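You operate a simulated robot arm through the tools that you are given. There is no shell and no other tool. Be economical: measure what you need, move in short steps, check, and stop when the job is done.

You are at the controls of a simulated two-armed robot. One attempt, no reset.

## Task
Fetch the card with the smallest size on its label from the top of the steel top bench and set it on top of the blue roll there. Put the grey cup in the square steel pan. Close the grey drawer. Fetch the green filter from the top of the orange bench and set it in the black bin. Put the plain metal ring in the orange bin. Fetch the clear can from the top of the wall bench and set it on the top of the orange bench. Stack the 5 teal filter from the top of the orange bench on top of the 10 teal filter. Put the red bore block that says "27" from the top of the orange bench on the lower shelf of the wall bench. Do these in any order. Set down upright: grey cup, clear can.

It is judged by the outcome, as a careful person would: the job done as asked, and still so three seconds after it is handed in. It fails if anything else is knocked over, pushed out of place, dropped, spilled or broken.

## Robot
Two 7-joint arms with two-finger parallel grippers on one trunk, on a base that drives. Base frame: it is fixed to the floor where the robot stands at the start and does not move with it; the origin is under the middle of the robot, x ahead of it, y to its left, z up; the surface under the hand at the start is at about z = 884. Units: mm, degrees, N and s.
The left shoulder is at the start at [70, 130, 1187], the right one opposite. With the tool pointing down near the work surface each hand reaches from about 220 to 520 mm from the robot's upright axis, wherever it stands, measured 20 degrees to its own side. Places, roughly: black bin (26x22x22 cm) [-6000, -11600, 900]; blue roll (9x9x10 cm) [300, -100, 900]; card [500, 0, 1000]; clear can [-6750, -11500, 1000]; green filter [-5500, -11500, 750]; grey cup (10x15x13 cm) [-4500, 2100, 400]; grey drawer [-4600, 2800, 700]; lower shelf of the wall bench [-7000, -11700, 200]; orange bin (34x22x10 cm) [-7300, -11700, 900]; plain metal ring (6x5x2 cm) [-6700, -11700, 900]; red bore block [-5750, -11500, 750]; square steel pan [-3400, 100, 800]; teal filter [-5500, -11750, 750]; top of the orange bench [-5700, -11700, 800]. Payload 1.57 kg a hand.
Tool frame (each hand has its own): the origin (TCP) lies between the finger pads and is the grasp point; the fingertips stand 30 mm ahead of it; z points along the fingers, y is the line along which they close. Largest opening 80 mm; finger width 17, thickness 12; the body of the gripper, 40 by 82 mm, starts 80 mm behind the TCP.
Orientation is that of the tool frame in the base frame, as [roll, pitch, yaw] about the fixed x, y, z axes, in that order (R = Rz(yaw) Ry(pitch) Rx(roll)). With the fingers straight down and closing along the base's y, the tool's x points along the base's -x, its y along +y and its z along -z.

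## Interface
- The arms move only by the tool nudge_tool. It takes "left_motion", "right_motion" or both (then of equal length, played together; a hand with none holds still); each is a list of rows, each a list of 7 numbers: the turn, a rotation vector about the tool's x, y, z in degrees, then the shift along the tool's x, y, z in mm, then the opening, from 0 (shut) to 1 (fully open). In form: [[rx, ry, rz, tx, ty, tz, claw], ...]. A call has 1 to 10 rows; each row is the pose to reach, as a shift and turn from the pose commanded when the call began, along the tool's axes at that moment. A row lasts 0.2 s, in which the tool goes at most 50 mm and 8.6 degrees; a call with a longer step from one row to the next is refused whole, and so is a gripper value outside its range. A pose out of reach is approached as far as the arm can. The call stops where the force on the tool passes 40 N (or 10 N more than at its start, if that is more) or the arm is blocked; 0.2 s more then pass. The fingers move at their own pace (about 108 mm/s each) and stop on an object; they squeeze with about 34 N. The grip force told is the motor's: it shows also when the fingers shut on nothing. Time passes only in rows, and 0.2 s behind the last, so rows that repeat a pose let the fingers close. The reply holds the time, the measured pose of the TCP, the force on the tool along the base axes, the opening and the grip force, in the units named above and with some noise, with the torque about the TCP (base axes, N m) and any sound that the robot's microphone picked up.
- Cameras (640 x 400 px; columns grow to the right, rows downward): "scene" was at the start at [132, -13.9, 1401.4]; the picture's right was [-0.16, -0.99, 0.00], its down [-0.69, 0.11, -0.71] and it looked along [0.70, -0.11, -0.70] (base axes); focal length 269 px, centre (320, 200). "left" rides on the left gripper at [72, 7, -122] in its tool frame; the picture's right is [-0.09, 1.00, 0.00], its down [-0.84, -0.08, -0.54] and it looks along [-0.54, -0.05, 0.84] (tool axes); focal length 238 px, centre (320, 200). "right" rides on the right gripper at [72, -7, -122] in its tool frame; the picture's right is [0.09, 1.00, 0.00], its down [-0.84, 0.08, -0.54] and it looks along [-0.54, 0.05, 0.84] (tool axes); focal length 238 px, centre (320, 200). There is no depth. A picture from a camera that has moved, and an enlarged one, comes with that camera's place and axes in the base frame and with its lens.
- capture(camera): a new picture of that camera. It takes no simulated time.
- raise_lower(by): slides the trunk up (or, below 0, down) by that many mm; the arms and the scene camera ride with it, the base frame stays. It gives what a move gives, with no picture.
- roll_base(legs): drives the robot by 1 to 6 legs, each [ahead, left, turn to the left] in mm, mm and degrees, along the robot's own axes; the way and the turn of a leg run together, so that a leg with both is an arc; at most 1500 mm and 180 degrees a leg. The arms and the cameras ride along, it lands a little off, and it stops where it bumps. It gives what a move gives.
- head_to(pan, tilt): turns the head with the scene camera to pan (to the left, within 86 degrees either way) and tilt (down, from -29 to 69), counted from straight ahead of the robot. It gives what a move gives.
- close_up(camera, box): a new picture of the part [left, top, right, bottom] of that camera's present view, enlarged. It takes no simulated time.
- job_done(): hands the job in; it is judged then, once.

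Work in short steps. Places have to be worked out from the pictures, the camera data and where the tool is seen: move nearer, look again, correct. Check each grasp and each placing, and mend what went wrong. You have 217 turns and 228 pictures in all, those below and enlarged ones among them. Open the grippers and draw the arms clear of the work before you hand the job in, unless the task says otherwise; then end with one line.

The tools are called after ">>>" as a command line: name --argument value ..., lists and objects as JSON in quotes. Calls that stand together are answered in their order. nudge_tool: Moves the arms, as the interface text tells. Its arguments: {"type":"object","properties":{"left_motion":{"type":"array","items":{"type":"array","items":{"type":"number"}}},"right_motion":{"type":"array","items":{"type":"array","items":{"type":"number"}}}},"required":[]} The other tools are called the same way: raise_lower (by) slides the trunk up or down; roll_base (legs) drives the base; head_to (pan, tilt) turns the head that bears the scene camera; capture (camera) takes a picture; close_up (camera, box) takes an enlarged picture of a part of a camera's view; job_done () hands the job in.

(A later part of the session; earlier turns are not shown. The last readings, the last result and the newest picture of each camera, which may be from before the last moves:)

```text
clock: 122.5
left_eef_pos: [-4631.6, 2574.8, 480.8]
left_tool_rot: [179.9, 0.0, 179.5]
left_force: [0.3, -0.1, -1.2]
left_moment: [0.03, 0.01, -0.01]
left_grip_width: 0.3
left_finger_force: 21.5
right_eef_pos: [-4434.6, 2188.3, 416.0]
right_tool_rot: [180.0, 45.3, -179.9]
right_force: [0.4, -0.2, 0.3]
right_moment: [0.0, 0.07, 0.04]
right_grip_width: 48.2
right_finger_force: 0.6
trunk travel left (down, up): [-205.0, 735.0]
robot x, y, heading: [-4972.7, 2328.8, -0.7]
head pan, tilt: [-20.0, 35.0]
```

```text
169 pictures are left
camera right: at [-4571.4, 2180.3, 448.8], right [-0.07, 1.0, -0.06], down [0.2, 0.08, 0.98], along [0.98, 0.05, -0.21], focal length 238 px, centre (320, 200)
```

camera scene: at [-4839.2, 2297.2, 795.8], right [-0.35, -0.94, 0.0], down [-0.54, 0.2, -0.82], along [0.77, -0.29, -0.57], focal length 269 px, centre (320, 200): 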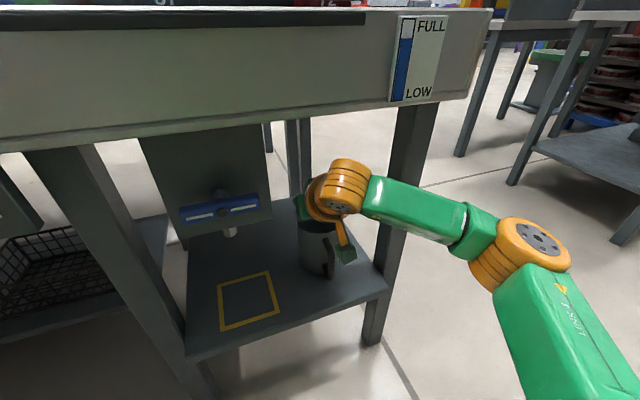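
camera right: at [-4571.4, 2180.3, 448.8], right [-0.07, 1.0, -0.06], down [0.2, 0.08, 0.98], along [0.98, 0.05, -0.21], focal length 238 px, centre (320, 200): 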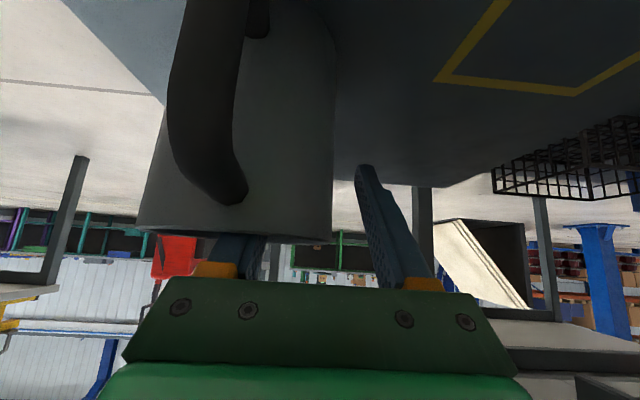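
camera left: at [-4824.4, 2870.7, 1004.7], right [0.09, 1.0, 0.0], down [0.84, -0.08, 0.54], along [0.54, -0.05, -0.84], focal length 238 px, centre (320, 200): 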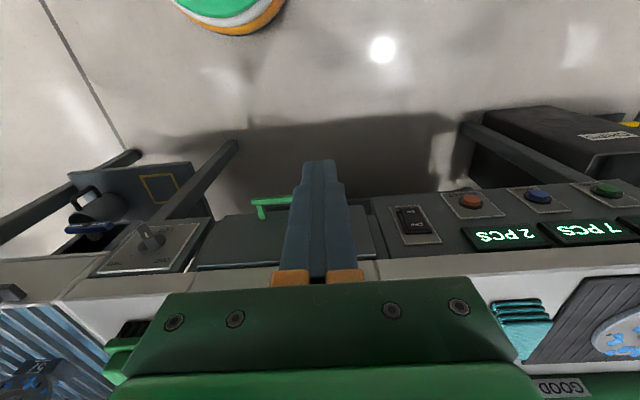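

The finger is deep in the cup now. I close, wait, then lift 15 mm slowly.

>>> nudge_tool --right_motion '[[0, 0, 0, 0, 0, 0, 0], [0, 0, 0, 0, 0, 0, 0], [0, 0, 0, 0, 0, 0, 0], [0, 0, 0, 0, 0, 0, 0]]'

>>> nudge_tool --right_motion '[[0, 0, 0, -4, 0, -4, 0], [0, 0, 0, -8, 0, -8, 0], [0, 0, 0, -12, 0, -12, 0], [0, 0, 0, -12, 0, -12, 0]]'

>>> capture --camera "right"

>>> capture --camera "scene"

```text
clock: 123.5
left_eef_pos: [-4633.0, 2574.7, 481.1]
left_tool_rot: [180.0, 0.1, 179.5]
left_force: [0.2, -0.2, 0.4]
left_moment: [-0.02, 0.0, -0.01]
left_grip_width: 0.2
left_finger_force: 20.8
right_eef_pos: [-4435.1, 2187.7, 417.2]
right_tool_rot: [179.9, 45.4, -179.9]
right_force: [-2.7, -1.7, 6.8]
right_moment: [-0.29, 0.43, 0.06]
right_grip_width: 19.2
right_finger_force: 33.4
trunk travel left (down, up): [-205.0, 735.0]
robot x, y, heading: [-4973.7, 2327.3, -0.9]
head pan, tilt: [-20.0, 35.0]
```

```text
clock: 124.5
left_eef_pos: [-4633.0, 2575.1, 480.3]
left_tool_rot: [-180.0, 0.0, 179.5]
left_force: [-0.3, 0.1, -0.5]
left_moment: [-0.02, -0.03, 0.0]
left_grip_width: 0.1
left_finger_force: 21.6
right_eef_pos: [-4434.4, 2188.0, 431.3]
right_tool_rot: [179.9, 45.2, -179.8]
right_force: [-0.3, 0.3, -1.2]
right_moment: [0.09, -0.01, 0.0]
right_grip_width: 14.0
right_finger_force: 30.6
trunk travel left (down, up): [-205.0, 735.0]
robot x, y, heading: [-4974.1, 2328.7, -0.5]
head pan, tilt: [-20.0, 35.0]
```

```text
168 pictures are left
camera right: at [-4571.0, 2180.3, 464.7], right [-0.07, 1.0, -0.06], down [0.2, 0.08, 0.98], along [0.98, 0.05, -0.21], focal length 238 px, centre (320, 200)
```

right: 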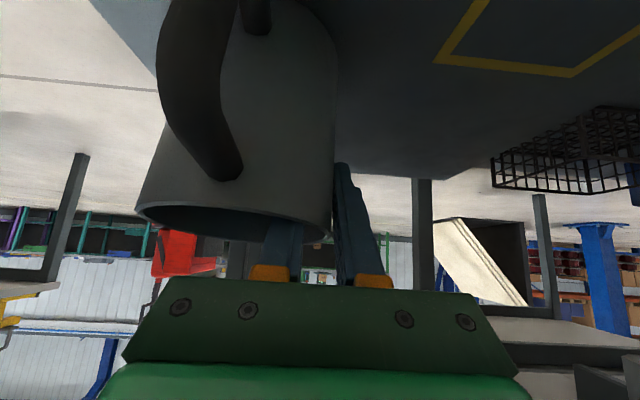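

```text
167 pictures are left
camera scene: at [-4838.8, 2297.1, 795.7], right [-0.35, -0.94, 0.0], down [-0.54, 0.2, -0.82], along [0.77, -0.29, -0.57], focal length 269 px, centre (320, 200)
```

scene: 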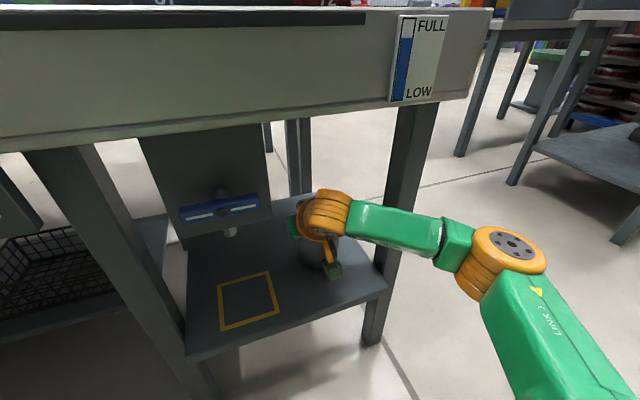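

The fingers are sliding up the curved wall without lifting it. I release, back off, and will take the cup by its handle instead.

>>> nudge_tool --right_motion '[[0, 0, 0, 0, 0, 0, 0.4], [0, 0, 0, 0, 0, 0, 0.6], [0, 0, 0, -12, 0, -15, 0.6], [0, 0, 0, -25, 0, -40, 0.6], [0, 0, 0, -25, 0, -70, 0.6], [0, 0, 0, -5, 0, -110, 0.6], [0, 0, 0, 20, 0, -140, 0.6], [0, 0, 0, 40, 0, -170, 0.6]]'

>>> capture --camera "right"

>>> close_up --camera "scene" --box '[240, 170, 420, 320]'

```text
clock: 126.3
left_eef_pos: [-4631.5, 2574.1, 480.7]
left_tool_rot: [-180.0, 0.0, 179.5]
left_force: [-0.7, -0.5, -0.4]
left_moment: [0.01, -0.01, -0.01]
left_grip_width: 0.0
left_finger_force: 21.0
right_eef_pos: [-4581.8, 2185.8, 522.1]
right_tool_rot: [180.0, 45.5, -179.8]
right_force: [0.4, -0.4, 0.0]
right_moment: [-0.01, -0.02, 0.0]
right_grip_width: 48.1
right_finger_force: 0.0
trunk travel left (down, up): [-205.0, 735.0]
robot x, y, heading: [-4975.0, 2327.1, -0.7]
head pan, tilt: [-20.0, 35.0]
```

```text
166 pictures are left
camera right: at [-4719.2, 2178.1, 555.5], right [-0.07, 1.0, -0.06], down [0.2, 0.08, 0.98], along [0.98, 0.05, -0.21], focal length 238 px, centre (320, 200)
```

right: 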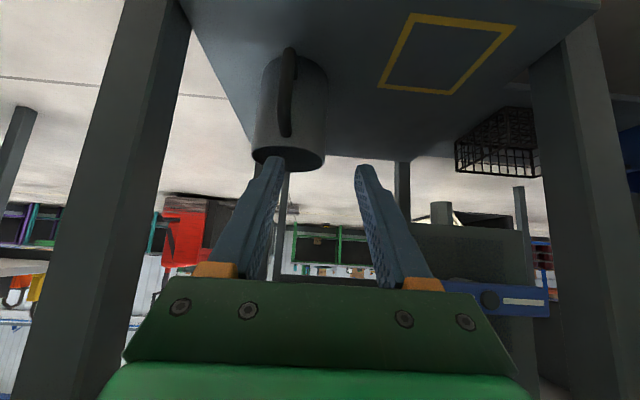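

```text
2.67 times, centred on (330, 245) of scene
camera zoom: at [-4839.3, 2297.2, 795.8], right [-0.35, -0.94, 0.0], down [-0.54, 0.2, -0.82], along [0.77, -0.29, -0.57], focal length 716 px, centre (293, 80)
```

zoom: 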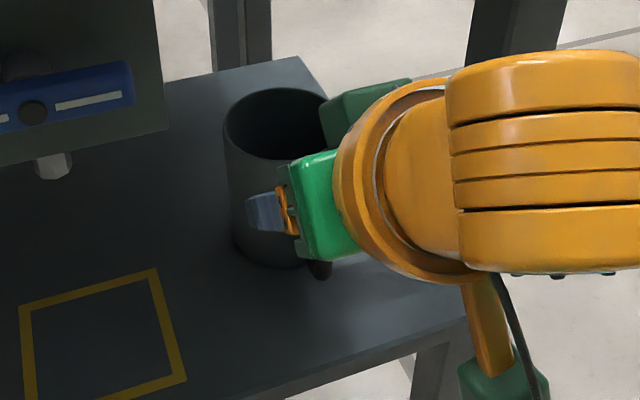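

The handle points straight to the front; its bar is at about (-4533, 2153, 405). I line up just behind and above it along the tool axis.

>>> nudge_tool --right_motion '[[0, 0, 0, 10, -10, 0, 0.6], [0, 0, 0, 20, -20, 10, 0.6], [0, 0, 0, 30, -33, 25, 0.6], [0, 0, 0, 43, -33, 40, 0.6], [0, 0, 0, 43, -33, 50, 0.6], [0, 0, 0, 43, -33, 50, 0.6]]'

>>> capture --camera "right"

>>> close_up --camera "scene" --box '[240, 170, 420, 320]'

```text
clock: 127.7
left_eef_pos: [-4632.3, 2574.7, 480.5]
left_tool_rot: [179.9, 0.1, 179.5]
left_force: [-0.6, -0.3, -0.3]
left_moment: [-0.01, -0.01, -0.01]
left_grip_width: 0.2
left_finger_force: 21.7
right_eef_pos: [-4578.6, 2151.8, 456.4]
right_tool_rot: [180.0, 45.2, -179.8]
right_force: [-0.2, -0.1, 0.0]
right_moment: [0.0, -0.03, -0.02]
right_grip_width: 48.0
right_finger_force: 0.0
trunk travel left (down, up): [-205.0, 735.0]
robot x, y, heading: [-4973.5, 2332.8, -0.7]
head pan, tilt: [-20.0, 35.0]
```

```text
164 pictures are left
camera right: at [-4716.4, 2144.2, 489.4], right [-0.07, 1.0, -0.06], down [0.2, 0.08, 0.98], along [0.98, 0.05, -0.21], focal length 238 px, centre (320, 200)
```

right: 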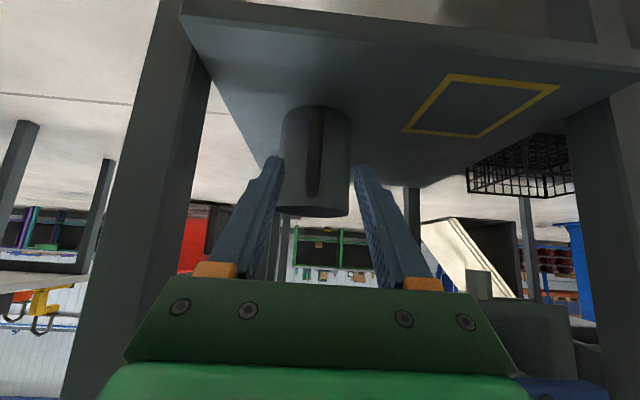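

```text
2.67 times, centred on (330, 245) of scene
camera zoom: at [-4839.2, 2297.2, 795.8], right [-0.35, -0.94, 0.0], down [-0.54, 0.2, -0.82], along [0.77, -0.29, -0.57], focal length 716 px, centre (293, 80)
```

zoom: 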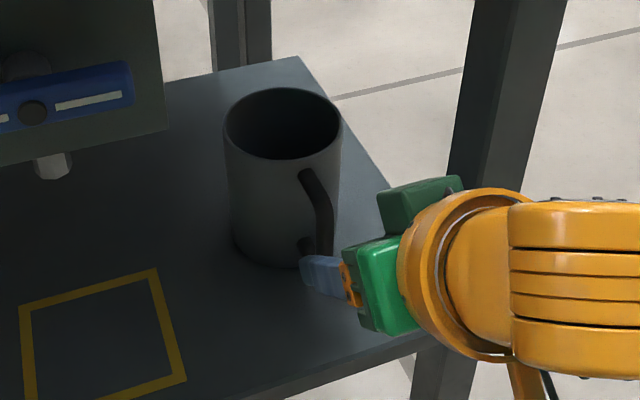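

Handle is centred between the fingers. I advance along the tool axis and close on it.

>>> nudge_tool --right_motion '[[0, 0, 0, 0, -1, 20, 0.6], [0, 0, 0, 0, -1, 40, 0.6], [0, 0, 0, 0, -1, 60, 0.6], [0, 0, 0, 0, -1, 72, 0.6], [0, 0, 0, 0, -1, 72, 0.6]]'

>>> capture --camera "right"

>>> close_up --camera "scene" --box '[240, 170, 420, 320]'

```text
clock: 128.9
left_eef_pos: [-4631.7, 2573.5, 481.6]
left_tool_rot: [-180.0, -0.1, 179.5]
left_force: [-0.1, -0.8, 0.1]
left_moment: [0.0, 0.03, -0.02]
left_grip_width: 0.2
left_finger_force: 21.3
right_eef_pos: [-4527.2, 2151.9, 406.1]
right_tool_rot: [179.9, 45.3, -180.0]
right_force: [-0.3, 0.3, 0.2]
right_moment: [-0.01, -0.01, 0.0]
right_grip_width: 47.7
right_finger_force: 0.1
trunk travel left (down, up): [-205.0, 735.0]
robot x, y, heading: [-4971.5, 2330.3, -0.6]
head pan, tilt: [-20.0, 35.0]
```

```text
162 pictures are left
camera right: at [-4663.4, 2144.6, 438.6], right [-0.07, 1.0, -0.06], down [0.2, 0.08, 0.98], along [0.98, 0.05, -0.21], focal length 238 px, centre (320, 200)
```

right: 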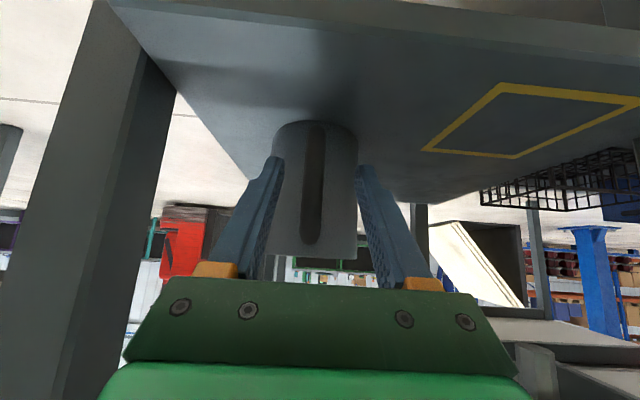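

```text
2.67 times, centred on (330, 245) of scene
camera zoom: at [-4839.2, 2297.2, 795.8], right [-0.35, -0.94, 0.0], down [-0.54, 0.2, -0.82], along [0.77, -0.29, -0.57], focal length 716 px, centre (293, 80)
```

zoom: 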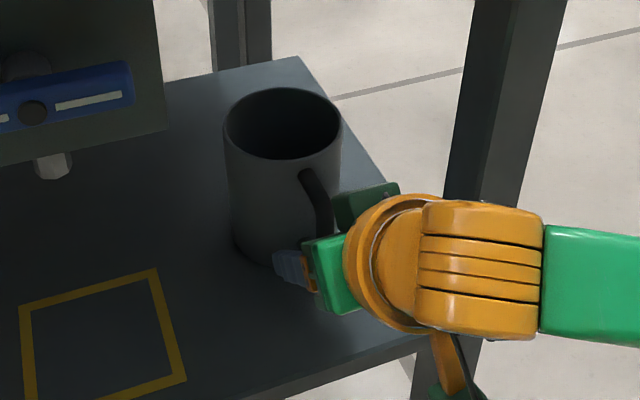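

>>> nudge_tool --right_motion '[[0, 0, 0, 0, -1, 0, 0.3], [0, 0, 0, 0, -1, 0, 0], [0, 0, 0, 0, -1, 0, 0], [0, 0, 0, 0, -1, 0, 0]]'

>>> capture --camera "right"

```text
clock: 129.9
left_eef_pos: [-4631.6, 2573.9, 481.5]
left_tool_rot: [179.9, 0.0, 179.6]
left_force: [0.3, -0.3, 0.1]
left_moment: [0.01, -0.01, -0.01]
left_grip_width: 0.1
left_finger_force: 21.0
right_eef_pos: [-4526.0, 2151.0, 405.8]
right_tool_rot: [179.8, 45.4, -179.9]
right_force: [-1.0, 0.0, 0.6]
right_moment: [-0.02, 0.03, 0.03]
right_grip_width: 13.2
right_finger_force: 30.2
trunk travel left (down, up): [-205.0, 735.0]
robot x, y, heading: [-4974.7, 2331.5, -0.7]
head pan, tilt: [-20.0, 35.0]
```

```text
160 pictures are left
camera right: at [-4663.3, 2143.8, 438.8], right [-0.07, 1.0, -0.06], down [0.2, 0.08, 0.98], along [0.98, 0.05, -0.21], focal length 238 px, centre (320, 200)
```

right: 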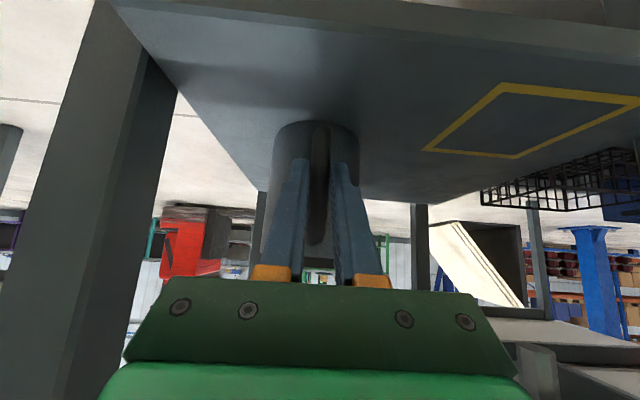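

Handle gripped (13 mm). I lift slowly, 20 mm straight up, and check.

>>> nudge_tool --right_motion '[[0, 0, 0, 0, 0, 0, 0], [0, 0, 0, -3, 0, -3, 0], [0, 0, 0, -7, 0, -7, 0], [0, 0, 0, -14, 0, -14, 0], [0, 0, 0, -14, 0, -14, 0]]'

>>> capture --camera "right"

>>> close_up --camera "scene" --box '[240, 170, 420, 320]'

```text
clock: 131.1
left_eef_pos: [-4632.2, 2574.8, 480.6]
left_tool_rot: [-180.0, 0.0, 179.5]
left_force: [0.2, -0.3, 0.3]
left_moment: [0.03, 0.04, 0.02]
left_grip_width: 0.1
left_finger_force: 21.7
right_eef_pos: [-4526.1, 2150.8, 424.8]
right_tool_rot: [180.0, 45.3, 180.0]
right_force: [0.4, 0.7, -2.5]
right_moment: [0.03, 0.2, -0.01]
right_grip_width: 13.3
right_finger_force: 29.9
trunk travel left (down, up): [-205.0, 735.0]
robot x, y, heading: [-4972.0, 2330.1, -1.0]
head pan, tilt: [-20.0, 35.0]
```

```text
159 pictures are left
camera right: at [-4662.8, 2143.2, 458.6], right [-0.07, 1.0, -0.06], down [0.2, 0.08, 0.98], along [0.98, 0.05, -0.21], focal length 238 px, centre (320, 200)
```

right: 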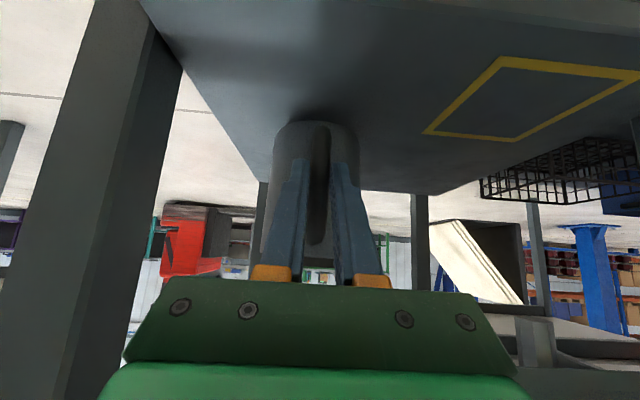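

```text
2.67 times, centred on (330, 245) of scene
camera zoom: at [-4838.8, 2297.0, 795.7], right [-0.35, -0.94, 0.0], down [-0.54, 0.2, -0.82], along [0.77, -0.29, -0.57], focal length 716 px, centre (293, 80)
```

zoom: 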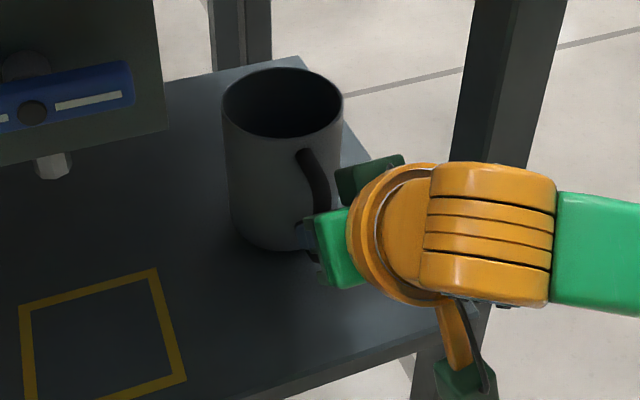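

The cup hangs upright from the handle (about 0.25 kg). I lift to clear, back straight out, and raise the trunk.

>>> nudge_tool --right_motion '[[0, 0, 0, -12, 0, -12, 0], [0, 0, 0, -24, 0, -24, 0], [0, 0, 0, -36, 0, -36, 0]]'

>>> roll_base --legs '[[-350, 0, 0]]'

>>> raise_lower --by 560

>>> capture --camera "scene"

```text
clock: 131.9
left_eef_pos: [-4629.7, 2574.5, 481.6]
left_tool_rot: [-180.0, 0.0, 179.6]
left_force: [-0.4, -0.3, 0.1]
left_moment: [0.02, 0.0, 0.0]
left_grip_width: 0.0
left_finger_force: 21.3
right_eef_pos: [-4527.3, 2151.8, 478.6]
right_tool_rot: [179.8, 45.3, -179.7]
right_force: [0.1, 1.1, -2.9]
right_moment: [-0.02, 0.19, -0.03]
right_grip_width: 13.2
right_finger_force: 29.6
trunk travel left (down, up): [-205.0, 735.0]
robot x, y, heading: [-4970.8, 2328.0, -0.5]
head pan, tilt: [-20.0, 35.0]
```

```text
clock: 134.2
left_eef_pos: [-4986.8, 2577.7, 481.8]
left_tool_rot: [-179.9, -0.1, 179.3]
left_force: [-0.1, 0.1, 0.8]
left_moment: [-0.02, -0.01, 0.02]
left_grip_width: 0.0
left_finger_force: 21.6
right_eef_pos: [-4883.2, 2154.2, 476.7]
right_tool_rot: [180.0, 45.3, 180.0]
right_force: [0.0, 0.1, -2.3]
right_moment: [0.0, 0.19, 0.01]
right_grip_width: 13.1
right_finger_force: 30.1
trunk travel left (down, up): [-205.0, 735.0]
robot x, y, heading: [-5328.7, 2335.3, -0.9]
head pan, tilt: [-20.0, 35.0]
```

```text
refused: 560 is not a number from -400 to 400
```

```text
157 pictures are left
camera scene: at [-5194.4, 2301.1, 795.7], right [-0.35, -0.93, 0.0], down [-0.54, 0.2, -0.82], along [0.77, -0.29, -0.57], focal length 269 px, centre (320, 200)
```

scene: 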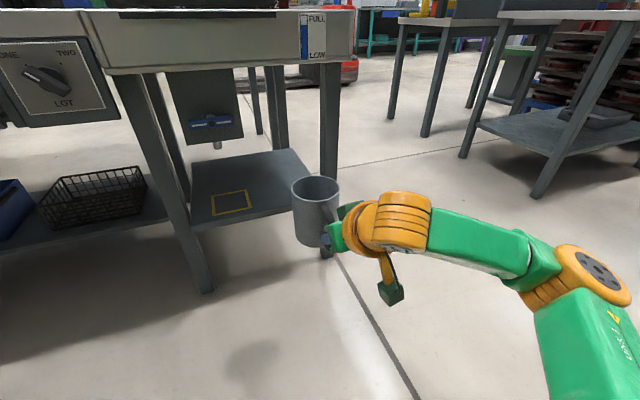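

The cup is out. I raise the trunk in two steps and drive the aisle back toward the pan bench.

>>> raise_lower --by 400

>>> raise_lower --by 200

>>> roll_base --legs '[[0, -930, 0], [1450, 0, 0], [1450, 0, 0], [0, -1300, 0]]'

>>> head_to --pan 0 --tilt 25

>>> capture --camera "scene"

```text
clock: 138.1
left_eef_pos: [-4986.1, 2577.6, 881.2]
left_tool_rot: [179.9, -0.1, 179.3]
left_force: [-0.1, -0.2, -0.1]
left_moment: [0.01, 0.01, 0.0]
left_grip_width: 0.2
left_finger_force: 21.2
right_eef_pos: [-4883.4, 2153.9, 876.5]
right_tool_rot: [179.9, 45.4, 179.9]
right_force: [-0.3, 0.2, -2.3]
right_moment: [0.0, 0.19, -0.02]
right_grip_width: 13.1
right_finger_force: 30.0
trunk travel left (down, up): [-605.0, 335.0]
robot x, y, heading: [-5327.5, 2333.7, -0.5]
head pan, tilt: [-20.0, 35.0]
```

```text
clock: 140.2
left_eef_pos: [-4986.1, 2577.7, 1081.9]
left_tool_rot: [179.9, 0.1, 179.3]
left_force: [-0.2, -0.4, 0.2]
left_moment: [0.0, 0.01, 0.01]
left_grip_width: 0.1
left_finger_force: 22.1
right_eef_pos: [-4882.6, 2153.7, 1077.0]
right_tool_rot: [179.9, 45.3, 180.0]
right_force: [-0.9, -0.4, -3.0]
right_moment: [0.02, 0.21, 0.04]
right_grip_width: 13.4
right_finger_force: 29.9
trunk travel left (down, up): [-805.0, 135.0]
robot x, y, heading: [-5324.6, 2331.9, -0.9]
head pan, tilt: [-20.0, 35.0]
```

```text
clock: 164.6
left_eef_pos: [-2143.5, 432.3, 1081.7]
left_tool_rot: [-179.9, -0.1, -179.6]
left_force: [-0.1, 0.0, -0.2]
left_moment: [0.01, -0.01, -0.02]
left_grip_width: 0.2
left_finger_force: 21.4
right_eef_pos: [-2031.6, 9.2, 1077.3]
right_tool_rot: [179.9, 45.3, -178.8]
right_force: [-0.3, -0.2, -1.7]
right_moment: [0.02, 0.17, 0.0]
right_grip_width: 13.3
right_finger_force: 29.5
trunk travel left (down, up): [-805.0, 135.0]
robot x, y, heading: [-2479.8, 178.3, 0.4]
head pan, tilt: [-20.0, 35.0]
```

```text
clock: 165.4
left_eef_pos: [-2143.9, 431.5, 1082.2]
left_tool_rot: [179.9, 0.0, -179.6]
left_force: [-0.2, 0.5, 0.7]
left_moment: [-0.02, 0.0, 0.01]
left_grip_width: 0.0
left_finger_force: 21.4
right_eef_pos: [-2031.4, 10.7, 1077.6]
right_tool_rot: [179.8, 45.4, -178.9]
right_force: [0.1, 0.2, -1.5]
right_moment: [0.01, 0.18, 0.01]
right_grip_width: 13.2
right_finger_force: 29.8
trunk travel left (down, up): [-805.0, 135.0]
robot x, y, heading: [-2480.8, 182.3, 0.4]
head pan, tilt: [0.0, 25.0]
```

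```text
156 pictures are left
camera scene: at [-2336.3, 179.4, 1411.5], right [0.01, -1.0, 0.0], down [-0.42, 0.0, -0.91], along [0.91, 0.01, -0.42], focal length 269 px, centre (320, 200)
```

scene: 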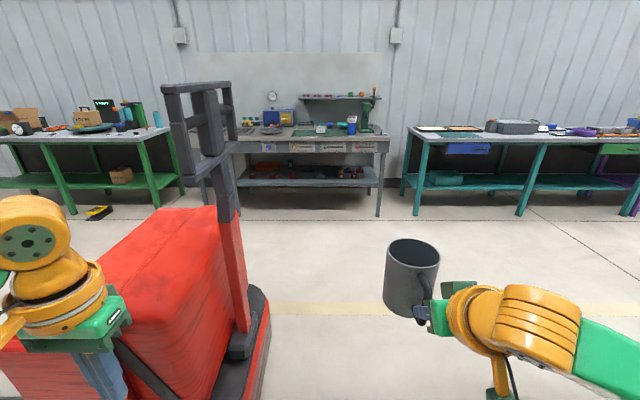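

The red truck is ahead to the left, so I back out of its way, turn clockwise, and approach the pan bench; then I look.

>>> roll_base --legs '[[150, -50, 0], [0, 0, -179.5]]'

>>> roll_base --legs '[[0, 180, 0], [250, 0, 0]]'

>>> head_to --pan 0 --tilt 35

>>> capture --camera "scene"

```text
clock: 174.3
left_eef_pos: [-2668.7, -111.2, 1080.8]
left_tool_rot: [179.9, 0.0, -1.2]
left_force: [-0.7, 0.7, -0.5]
left_moment: [0.01, 0.01, -0.01]
left_grip_width: 0.0
left_finger_force: 21.2
right_eef_pos: [-2767.6, 314.0, 1076.7]
right_tool_rot: [179.9, 45.2, -0.5]
right_force: [-0.4, 0.3, -2.8]
right_moment: [0.02, -0.2, 0.02]
right_grip_width: 13.4
right_finger_force: 30.2
trunk travel left (down, up): [-805.0, 135.0]
robot x, y, heading: [-2322.4, 133.1, 178.6]
head pan, tilt: [0.0, 25.0]
```

```text
clock: 177.2
left_eef_pos: [-2919.2, -286.6, 1081.6]
left_tool_rot: [180.0, 0.1, -1.0]
left_force: [-0.3, 0.4, 0.1]
left_moment: [0.02, 0.04, 0.01]
left_grip_width: 0.0
left_finger_force: 21.8
right_eef_pos: [-3019.0, 136.8, 1077.2]
right_tool_rot: [179.9, 45.4, -0.5]
right_force: [-0.9, 0.6, -2.6]
right_moment: [0.03, -0.17, 0.01]
right_grip_width: 13.3
right_finger_force: 29.9
trunk travel left (down, up): [-805.0, 135.0]
robot x, y, heading: [-2576.0, -46.5, 179.0]
head pan, tilt: [0.0, 25.0]
```

```text
clock: 177.9
left_eef_pos: [-2921.0, -287.9, 1081.5]
left_tool_rot: [180.0, 0.0, -1.0]
left_force: [-0.7, 0.5, 0.3]
left_moment: [0.0, 0.04, 0.0]
left_grip_width: 0.0
left_finger_force: 21.6
right_eef_pos: [-3020.6, 137.9, 1076.7]
right_tool_rot: [179.8, 45.2, -0.4]
right_force: [-0.5, -0.2, -2.7]
right_moment: [-0.03, -0.24, 0.01]
right_grip_width: 13.2
right_finger_force: 29.7
trunk travel left (down, up): [-805.0, 135.0]
robot x, y, heading: [-2579.1, -47.2, 178.6]
head pan, tilt: [0.0, 35.0]
```

```text
155 pictures are left
camera scene: at [-2714.7, -42.9, 1395.7], right [0.02, 1.0, 0.0], down [0.57, -0.01, -0.82], along [-0.82, 0.02, -0.57], focal length 269 px, centre (320, 200)
```

scene: 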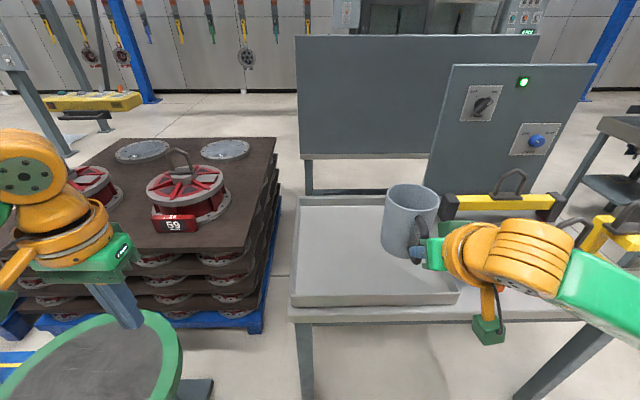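

The pan spans x -3145…-3609, y -105…335. I drive ahead 200 mm so that the cup is over it and lower the trunk by 150.

>>> roll_base --legs '[[200, 0, 0]]'

>>> raise_lower --by -150

>>> head_to --pan -10 --tilt 45

>>> capture --camera "scene"

>>> capture --camera "right"

```text
clock: 179.5
left_eef_pos: [-3111.7, -284.8, 1081.2]
left_tool_rot: [180.0, 0.1, -0.8]
left_force: [-0.1, 1.2, 0.6]
left_moment: [-0.01, 0.04, 0.02]
left_grip_width: 0.2
left_finger_force: 21.6
right_eef_pos: [-3213.5, 140.0, 1078.3]
right_tool_rot: [179.9, 45.3, -0.2]
right_force: [-0.2, -0.1, -2.0]
right_moment: [0.01, -0.22, 0.0]
right_grip_width: 13.2
right_finger_force: 29.7
trunk travel left (down, up): [-805.0, 135.0]
robot x, y, heading: [-2771.0, -38.8, 179.5]
head pan, tilt: [0.0, 35.0]
```

```text
clock: 181.3
left_eef_pos: [-3114.9, -285.1, 931.3]
left_tool_rot: [-179.9, -0.1, -0.8]
left_force: [0.1, 0.1, -0.2]
left_moment: [-0.02, 0.01, 0.03]
left_grip_width: 0.1
left_finger_force: 21.4
right_eef_pos: [-3216.4, 138.4, 927.3]
right_tool_rot: [179.8, 45.3, -0.1]
right_force: [0.8, -0.2, -1.6]
right_moment: [-0.04, -0.21, -0.03]
right_grip_width: 13.2
right_finger_force: 29.7
trunk travel left (down, up): [-655.0, 285.0]
robot x, y, heading: [-2768.5, -41.5, 179.1]
head pan, tilt: [0.0, 35.0]
```

```text
clock: 182.0
left_eef_pos: [-3115.4, -286.3, 932.1]
left_tool_rot: [180.0, 0.1, -0.8]
left_force: [-0.3, 0.3, -0.1]
left_moment: [0.03, 0.01, 0.0]
left_grip_width: 0.0
left_finger_force: 21.4
right_eef_pos: [-3216.8, 139.7, 927.1]
right_tool_rot: [-180.0, 45.2, -0.1]
right_force: [0.9, 0.0, -2.5]
right_moment: [0.0, -0.19, 0.0]
right_grip_width: 13.1
right_finger_force: 30.4
trunk travel left (down, up): [-655.0, 285.0]
robot x, y, heading: [-2774.3, -38.5, 179.0]
head pan, tilt: [-10.0, 45.0]
```

```text
154 pictures are left
camera scene: at [-2901.1, -26.1, 1231.0], right [0.19, 0.98, 0.0], down [0.69, -0.13, -0.71], along [-0.69, 0.13, -0.71], focal length 269 px, centre (320, 200)
```

scene: 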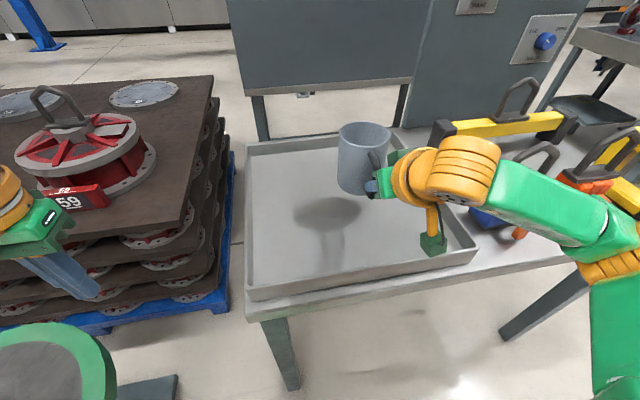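

```text
153 pictures are left
camera right: at [-3079.0, 145.2, 959.9], right [0.06, -1.0, -0.06], down [-0.2, -0.08, 0.98], along [-0.98, -0.05, -0.21], focal length 238 px, centre (320, 200)
```

right: 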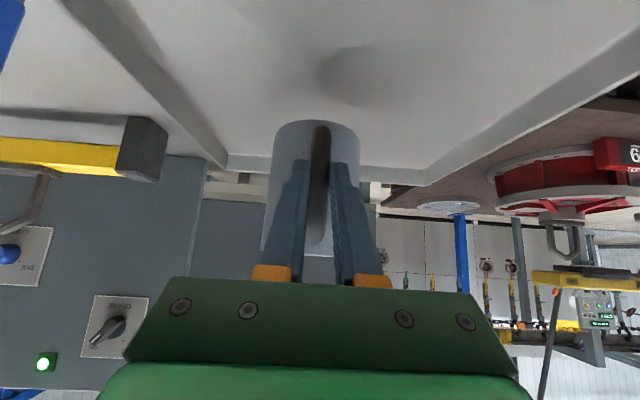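

The cup is above the pan floor. I lower it straight down with the arm, in two stages.

>>> nudge_tool --right_motion '[[0, 0, 0, 15, 0, 15, 0], [0, 0, 0, 30, 0, 30, 0], [0, 0, 0, 45, 0, 45, 0], [0, 0, 0, 57, 0, 57, 0], [0, 0, 0, 57, 0, 57, 0]]'

>>> capture --camera "scene"

```text
clock: 183.2
left_eef_pos: [-3111.4, -286.4, 933.0]
left_tool_rot: [-180.0, 0.2, -0.9]
left_force: [-0.8, 0.0, 0.6]
left_moment: [0.01, 0.02, 0.03]
left_grip_width: 0.0
left_finger_force: 20.7
right_eef_pos: [-3213.7, 138.3, 849.5]
right_tool_rot: [180.0, 45.7, -0.1]
right_force: [0.2, 0.0, 15.7]
right_moment: [0.06, 0.98, 0.0]
right_grip_width: 13.5
right_finger_force: 30.3
trunk travel left (down, up): [-655.0, 285.0]
robot x, y, heading: [-2774.8, -40.5, 179.2]
head pan, tilt: [-10.0, 45.0]
```

```text
152 pictures are left
camera scene: at [-2896.1, -27.4, 1231.8], right [0.19, 0.98, 0.0], down [0.69, -0.13, -0.71], along [-0.7, 0.13, -0.7], focal length 269 px, centre (320, 200)
```

scene: 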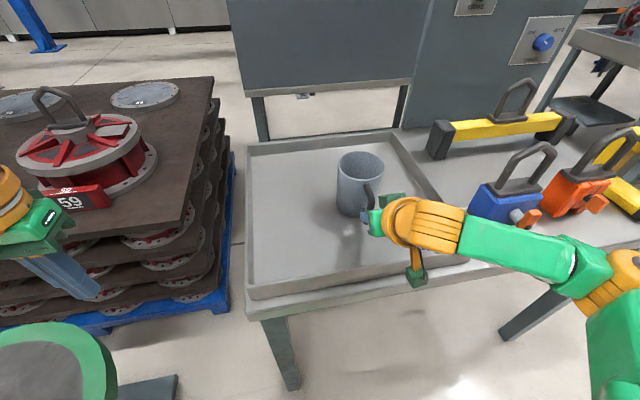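

Contact with the pan floor. I ease up 1 mm, open, and withdraw along the tool axis.

>>> nudge_tool --right_motion '[[0, 0, 0, -1, 0, -1, 0], [0, 0, 0, -1, 0, -1, 0.4], [0, 0, 0, -1, 0, -1, 0.6], [0, 0, 0, -1, 0, -20, 0.6], [0, 0, 0, -1, 0, -50, 0.6], [0, 0, 0, -1, 0, -80, 0.6], [0, 0, 0, -20, 0, -120, 0.6]]'

>>> close_up --camera "scene" --box '[230, 120, 480, 290]'

```text
clock: 184.8
left_eef_pos: [-3112.7, -285.6, 931.5]
left_tool_rot: [-180.0, 0.0, -0.8]
left_force: [0.0, 0.2, -1.2]
left_moment: [0.0, -0.02, -0.02]
left_grip_width: 0.0
left_finger_force: 21.2
right_eef_pos: [-3144.6, 139.1, 945.2]
right_tool_rot: [179.9, 45.3, 0.0]
right_force: [1.2, -0.9, -0.8]
right_moment: [0.02, 0.0, 0.03]
right_grip_width: 48.0
right_finger_force: 0.0
trunk travel left (down, up): [-655.0, 285.0]
robot x, y, heading: [-2771.0, -39.2, 179.2]
head pan, tilt: [-10.0, 45.0]
```

```text
2.35 times, centred on (355, 205) of scene
camera zoom: at [-2900.0, -26.8, 1231.0], right [0.19, 0.98, 0.0], down [0.69, -0.13, -0.71], along [-0.69, 0.13, -0.71], focal length 632 px, centre (238, 188)
```

zoom: 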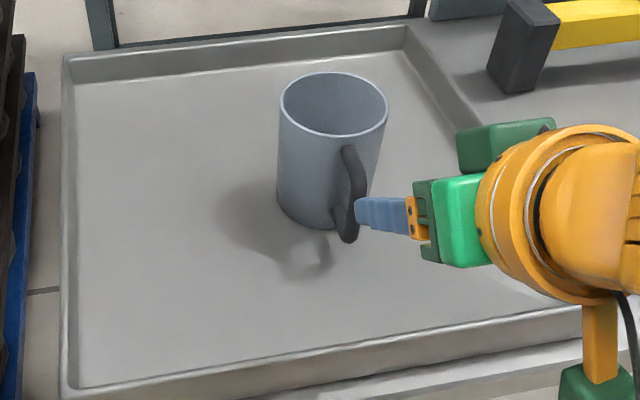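

The cup stands upright in the pan. I raise the trunk, back away, and level the right hand again.

>>> raise_lower --by 150

>>> roll_base --legs '[[-700, 0, 0]]'

>>> nudge_tool --right_motion '[[0, 8, 0, 0, 0, 0, 1], [0, 16, 0, 0, 0, 0, 1], [0, 24, 0, 0, 0, 0, 1], [0, 32, 0, 0, 0, 0, 1], [0, 40, 0, 0, 0, 0, 1], [0, 45.3, 0, 0, 0, 0, 1]]' --left_motion '[[0, 0, 0, 0, 0, -5, 1], [0, 0, 0, 0, 0, -10, 1], [0, 0, 0, 0, 0, -15, 1], [0, 0, 0, 0, 0, -20, 1], [0, 0, 0, 0, 0, -25, 1], [0, 0, 0, 0, 0, -30, 1]]'

>>> roll_base --legs '[[-600, 0, 0], [0, 0, 90]]'

>>> head_to --pan 0 --tilt 10

>>> capture --camera "scene"

```text
clock: 186.5
left_eef_pos: [-3113.4, -285.7, 1081.7]
left_tool_rot: [180.0, 0.0, -0.8]
left_force: [0.6, 0.4, 0.1]
left_moment: [0.01, 0.03, -0.01]
left_grip_width: 0.1
left_finger_force: 20.8
right_eef_pos: [-3145.3, 139.0, 1095.8]
right_tool_rot: [179.9, 45.3, -0.1]
right_force: [0.0, -0.5, 0.4]
right_moment: [0.01, -0.01, 0.0]
right_grip_width: 48.2
right_finger_force: 0.0
trunk travel left (down, up): [-805.0, 135.0]
robot x, y, heading: [-2773.1, -43.7, 179.1]
head pan, tilt: [-10.0, 45.0]
```

```text
clock: 190.4
left_eef_pos: [-2419.1, -296.5, 1081.7]
left_tool_rot: [-180.0, -0.1, -1.2]
left_force: [0.1, 0.3, -1.3]
left_moment: [0.0, 0.0, -0.03]
left_grip_width: 0.0
left_finger_force: 21.8
right_eef_pos: [-2448.7, 129.2, 1095.2]
right_tool_rot: [179.9, 45.2, -0.6]
right_force: [-0.5, 0.0, 0.3]
right_moment: [0.01, -0.04, 0.01]
right_grip_width: 48.1
right_finger_force: 0.0
trunk travel left (down, up): [-805.0, 135.0]
robot x, y, heading: [-2074.6, -52.6, 178.6]
head pan, tilt: [-10.0, 45.0]
```

```text
clock: 191.8
left_eef_pos: [-2415.6, -297.5, 1111.8]
left_tool_rot: [-180.0, 0.0, -1.1]
left_force: [0.0, -0.2, 0.3]
left_moment: [-0.01, -0.02, 0.01]
left_grip_width: 80.0
left_finger_force: 0.0
right_eef_pos: [-2446.1, 127.7, 1095.4]
right_tool_rot: [179.8, -0.1, -0.3]
right_force: [-0.2, -0.7, 0.3]
right_moment: [0.01, -0.01, -0.03]
right_grip_width: 80.2
right_finger_force: 0.1
trunk travel left (down, up): [-805.0, 135.0]
robot x, y, heading: [-2071.6, -58.1, 178.7]
head pan, tilt: [-10.0, 45.0]
```

```text
clock: 199.1
left_eef_pos: [-1206.0, -395.4, 1109.5]
left_tool_rot: [-180.0, -0.1, 91.4]
left_force: [-0.1, 0.0, -0.8]
left_moment: [0.05, -0.03, 0.02]
left_grip_width: 79.9
left_finger_force: 0.1
right_eef_pos: [-1628.4, -442.3, 1094.6]
right_tool_rot: [179.9, 0.0, 92.1]
right_force: [0.0, 0.1, -0.2]
right_moment: [0.02, 0.0, 0.02]
right_grip_width: 80.2
right_finger_force: 0.0
trunk travel left (down, up): [-805.0, 135.0]
robot x, y, heading: [-1460.0, -60.0, -88.8]
head pan, tilt: [-10.0, 45.0]
```

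```text
clock: 200.1
left_eef_pos: [-1204.1, -393.0, 1111.2]
left_tool_rot: [180.0, 0.0, 91.3]
left_force: [0.5, 0.4, -0.2]
left_moment: [-0.02, -0.01, -0.05]
left_grip_width: 80.1
left_finger_force: 0.0
right_eef_pos: [-1628.9, -441.2, 1095.2]
right_tool_rot: [179.9, 0.0, 92.0]
right_force: [0.1, 0.7, 0.4]
right_moment: [0.01, 0.0, 0.03]
right_grip_width: 80.1
right_finger_force: 0.2
trunk travel left (down, up): [-805.0, 135.0]
robot x, y, heading: [-1463.3, -59.6, -88.8]
head pan, tilt: [0.0, 10.0]
```

```text
150 pictures are left
camera scene: at [-1457.3, -205.7, 1435.9], right [-1.0, -0.02, 0.0], down [0.0, 0.17, -0.98], along [0.02, -0.98, -0.17], focal length 269 px, centre (320, 200)
```

scene: 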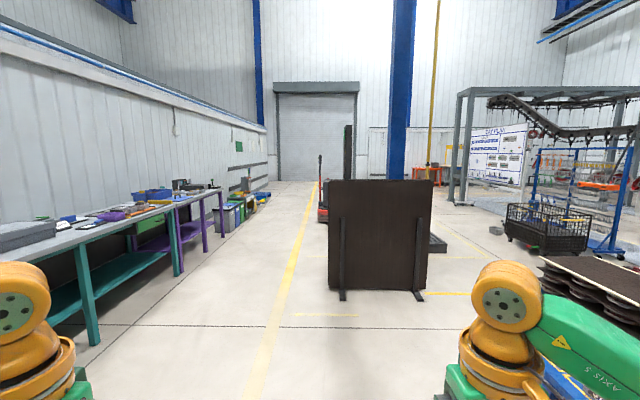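

The aisle along x ≈ -750 looks free. The orange bench is visible far to the right. I drive down the aisle in legs.

>>> roll_base --legs '[[0, 700, -1.2], [1500, 0, 0], [1500, 0, 0], [1500, 0, 0]]'

>>> capture --camera "scene"

```text
clock: 225.3
left_eef_pos: [-590.5, -4962.6, 1111.2]
left_tool_rot: [179.9, -0.1, 88.9]
left_force: [0.0, 0.1, 0.5]
left_moment: [-0.01, 0.01, 0.03]
left_grip_width: 80.0
left_finger_force: 0.0
right_eef_pos: [-1015.2, -4992.3, 1096.2]
right_tool_rot: [179.9, 0.1, 89.6]
right_force: [0.2, -0.5, 0.6]
right_moment: [0.01, -0.03, -0.04]
right_grip_width: 80.0
right_finger_force: 0.1
trunk travel left (down, up): [-805.0, 135.0]
robot x, y, heading: [-833.0, -4620.9, -91.1]
head pan, tilt: [0.0, 10.0]
```

```text
149 pictures are left
camera scene: at [-835.2, -4763.6, 1436.0], right [-1.0, 0.02, 0.0], down [0.0, 0.17, -0.98], along [-0.02, -0.98, -0.17], focal length 269 px, centre (320, 200)
```

scene: 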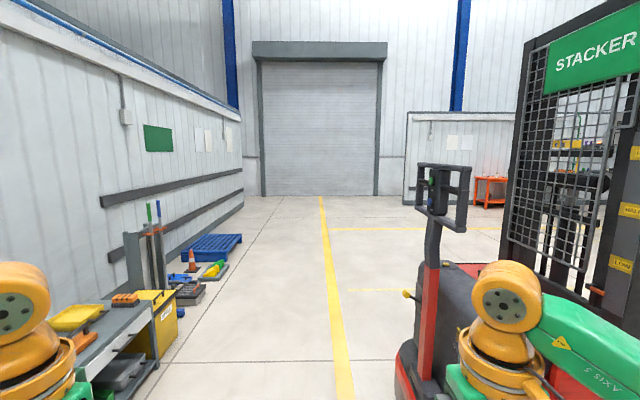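

A stacker stands to the right; I shift left 250 mm and pass it.

>>> roll_base --legs '[[0, 250, 1], [1500, 0, 0], [1500, 0, 0], [1500, 0, 0]]'

>>> head_to --pan -50 --tilt 12

>>> capture --camera "scene"

```text
clock: 248.1
left_eef_pos: [-323.2, -9440.7, 1110.3]
left_tool_rot: [180.0, -0.1, 88.8]
left_force: [0.3, 0.0, 0.0]
left_moment: [0.01, 0.0, 0.02]
left_grip_width: 80.1
left_finger_force: 0.0
right_eef_pos: [-747.7, -9470.0, 1096.3]
right_tool_rot: [180.0, 0.0, 89.6]
right_force: [-0.4, 0.0, -0.9]
right_moment: [0.02, 0.03, 0.02]
right_grip_width: 79.8
right_finger_force: 0.1
trunk travel left (down, up): [-805.0, 135.0]
robot x, y, heading: [-565.3, -9100.7, -91.2]
head pan, tilt: [0.0, 10.0]
```

```text
clock: 249.2
left_eef_pos: [-322.2, -9441.0, 1111.1]
left_tool_rot: [-180.0, 0.0, 88.8]
left_force: [-0.2, -0.3, 0.2]
left_moment: [0.0, -0.01, 0.01]
left_grip_width: 80.1
left_finger_force: 0.1
right_eef_pos: [-747.0, -9470.8, 1094.3]
right_tool_rot: [179.9, 0.0, 89.6]
right_force: [-0.4, 0.2, -0.8]
right_moment: [-0.02, -0.02, 0.04]
right_grip_width: 80.0
right_finger_force: 0.1
trunk travel left (down, up): [-805.0, 135.0]
robot x, y, heading: [-561.5, -9097.3, -91.5]
head pan, tilt: [-50.0, 12.0]
```

```text
148 pictures are left
camera scene: at [-636.7, -9207.3, 1432.7], right [-0.63, 0.78, 0.0], down [0.16, 0.13, -0.98], along [-0.76, -0.61, -0.21], focal length 269 px, centre (320, 200)
```

scene: 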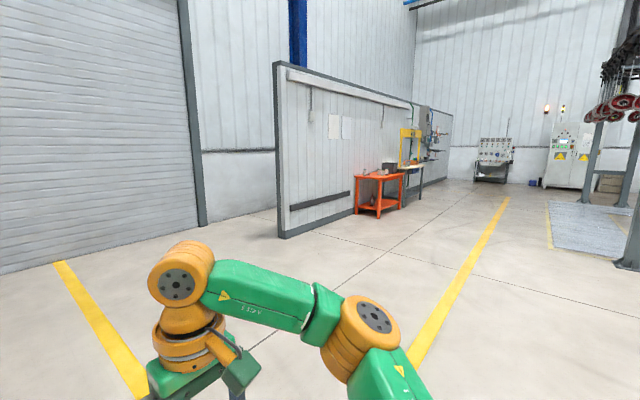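

The benches stand along the partition wall at y ≈ -11900 facing +y. I drive ahead and strafe right toward the orange bench.

>>> roll_base --legs '[[1000, 0, 1.4], [0, -1500, 0], [0, -1500, 0], [0, -1500, 0], [0, -450, 0]]'

>>> head_to --pan -10 --tilt 15

>>> capture --camera "scene"

```text
clock: 277.6
left_eef_pos: [-5211.3, -10377.8, 1110.3]
left_tool_rot: [-179.9, 0.0, 89.3]
left_force: [-0.4, 0.7, -0.4]
left_moment: [-0.01, 0.01, -0.01]
left_grip_width: 80.1
left_finger_force: 0.1
right_eef_pos: [-5635.6, -10411.6, 1095.8]
right_tool_rot: [180.0, 0.0, 90.0]
right_force: [0.1, -0.6, 0.6]
right_moment: [0.01, -0.01, 0.02]
right_grip_width: 80.3
right_finger_force: 0.2
trunk travel left (down, up): [-805.0, 135.0]
robot x, y, heading: [-5455.7, -10038.9, -91.0]
head pan, tilt: [-50.0, 12.0]
```

```text
clock: 278.6
left_eef_pos: [-5212.3, -10377.8, 1111.1]
left_tool_rot: [-180.0, 0.0, 89.4]
left_force: [-0.1, 0.0, -0.2]
left_moment: [-0.01, -0.02, 0.01]
left_grip_width: 79.8
left_finger_force: 0.0
right_eef_pos: [-5637.3, -10410.9, 1096.7]
right_tool_rot: [179.9, 0.1, 90.0]
right_force: [-0.4, 0.4, 0.5]
right_moment: [-0.01, 0.02, -0.02]
right_grip_width: 79.9
right_finger_force: 0.0
trunk travel left (down, up): [-805.0, 135.0]
robot x, y, heading: [-5457.2, -10036.6, -90.9]
head pan, tilt: [-10.0, 15.0]
```

```text
147 pictures are left
camera scene: at [-5473.5, -10179.2, 1427.8], right [-0.98, 0.19, 0.0], down [0.05, 0.25, -0.97], along [-0.18, -0.95, -0.26], focal length 269 px, centre (320, 200)
```

scene: 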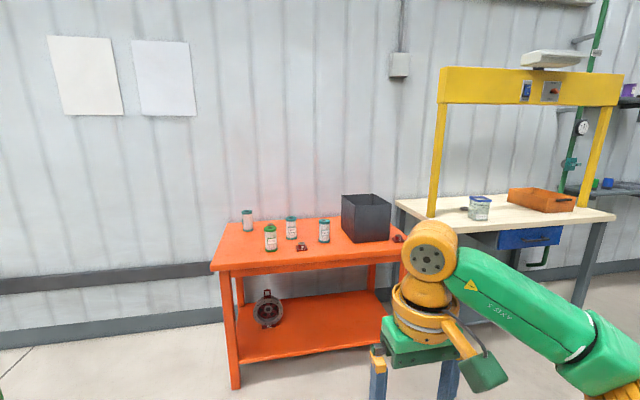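

The orange bench with canisters, bin and blocks is right ahead. I close in and look in detail.

>>> roll_base --legs '[[800, -50, 1]]'

>>> head_to --pan 0 --tilt 38

>>> capture --camera "scene"

>>> close_up --camera "scene" --box '[200, 120, 440, 270]'

```text
clock: 282.9
left_eef_pos: [-5280.7, -11172.7, 1111.5]
left_tool_rot: [-180.0, 0.0, 88.7]
left_force: [0.7, 0.2, -0.4]
left_moment: [-0.05, 0.04, -0.01]
left_grip_width: 80.0
left_finger_force: 0.0
right_eef_pos: [-5705.9, -11200.5, 1094.7]
right_tool_rot: [179.9, 0.0, 89.3]
right_force: [-0.9, 0.1, 0.6]
right_moment: [0.0, 0.0, 0.01]
right_grip_width: 80.4
right_finger_force: 0.0
trunk travel left (down, up): [-805.0, 135.0]
robot x, y, heading: [-5520.9, -10826.7, -91.4]
head pan, tilt: [-10.0, 15.0]
```

```text
clock: 283.8
left_eef_pos: [-5280.5, -11174.1, 1111.1]
left_tool_rot: [-180.0, 0.0, 88.7]
left_force: [0.7, 0.1, -0.2]
left_moment: [0.0, -0.02, 0.02]
left_grip_width: 80.2
left_finger_force: 0.0
right_eef_pos: [-5706.5, -11202.3, 1095.7]
right_tool_rot: [179.9, 0.0, 89.4]
right_force: [0.3, -0.4, 0.5]
right_moment: [0.03, -0.03, 0.01]
right_grip_width: 79.9
right_finger_force: 0.1
trunk travel left (down, up): [-805.0, 135.0]
robot x, y, heading: [-5522.0, -10827.7, -91.3]
head pan, tilt: [0.0, 38.0]
```

```text
146 pictures are left
camera scene: at [-5523.9, -10966.7, 1391.3], right [-1.0, 0.03, 0.0], down [0.02, 0.62, -0.79], along [-0.02, -0.79, -0.62], focal length 269 px, centre (320, 200)
```

scene: 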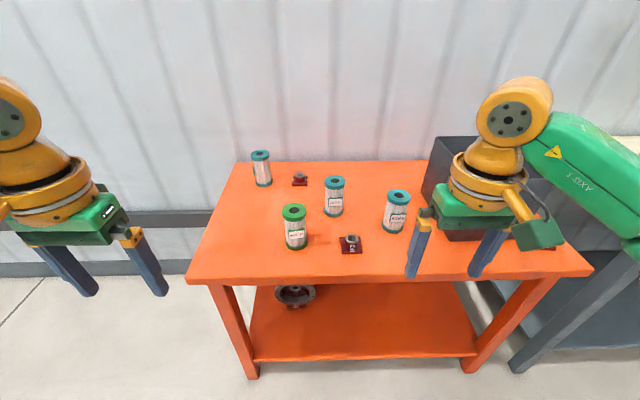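

```text
2.67 times, centred on (320, 195) of scene
camera zoom: at [-5523.9, -10966.7, 1391.3], right [-1.0, 0.03, 0.0], down [0.02, 0.62, -0.79], along [-0.02, -0.79, -0.62], focal length 716 px, centre (320, 213)
```

zoom: 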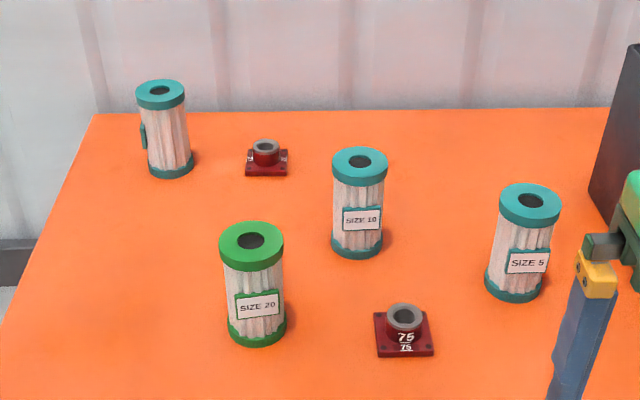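

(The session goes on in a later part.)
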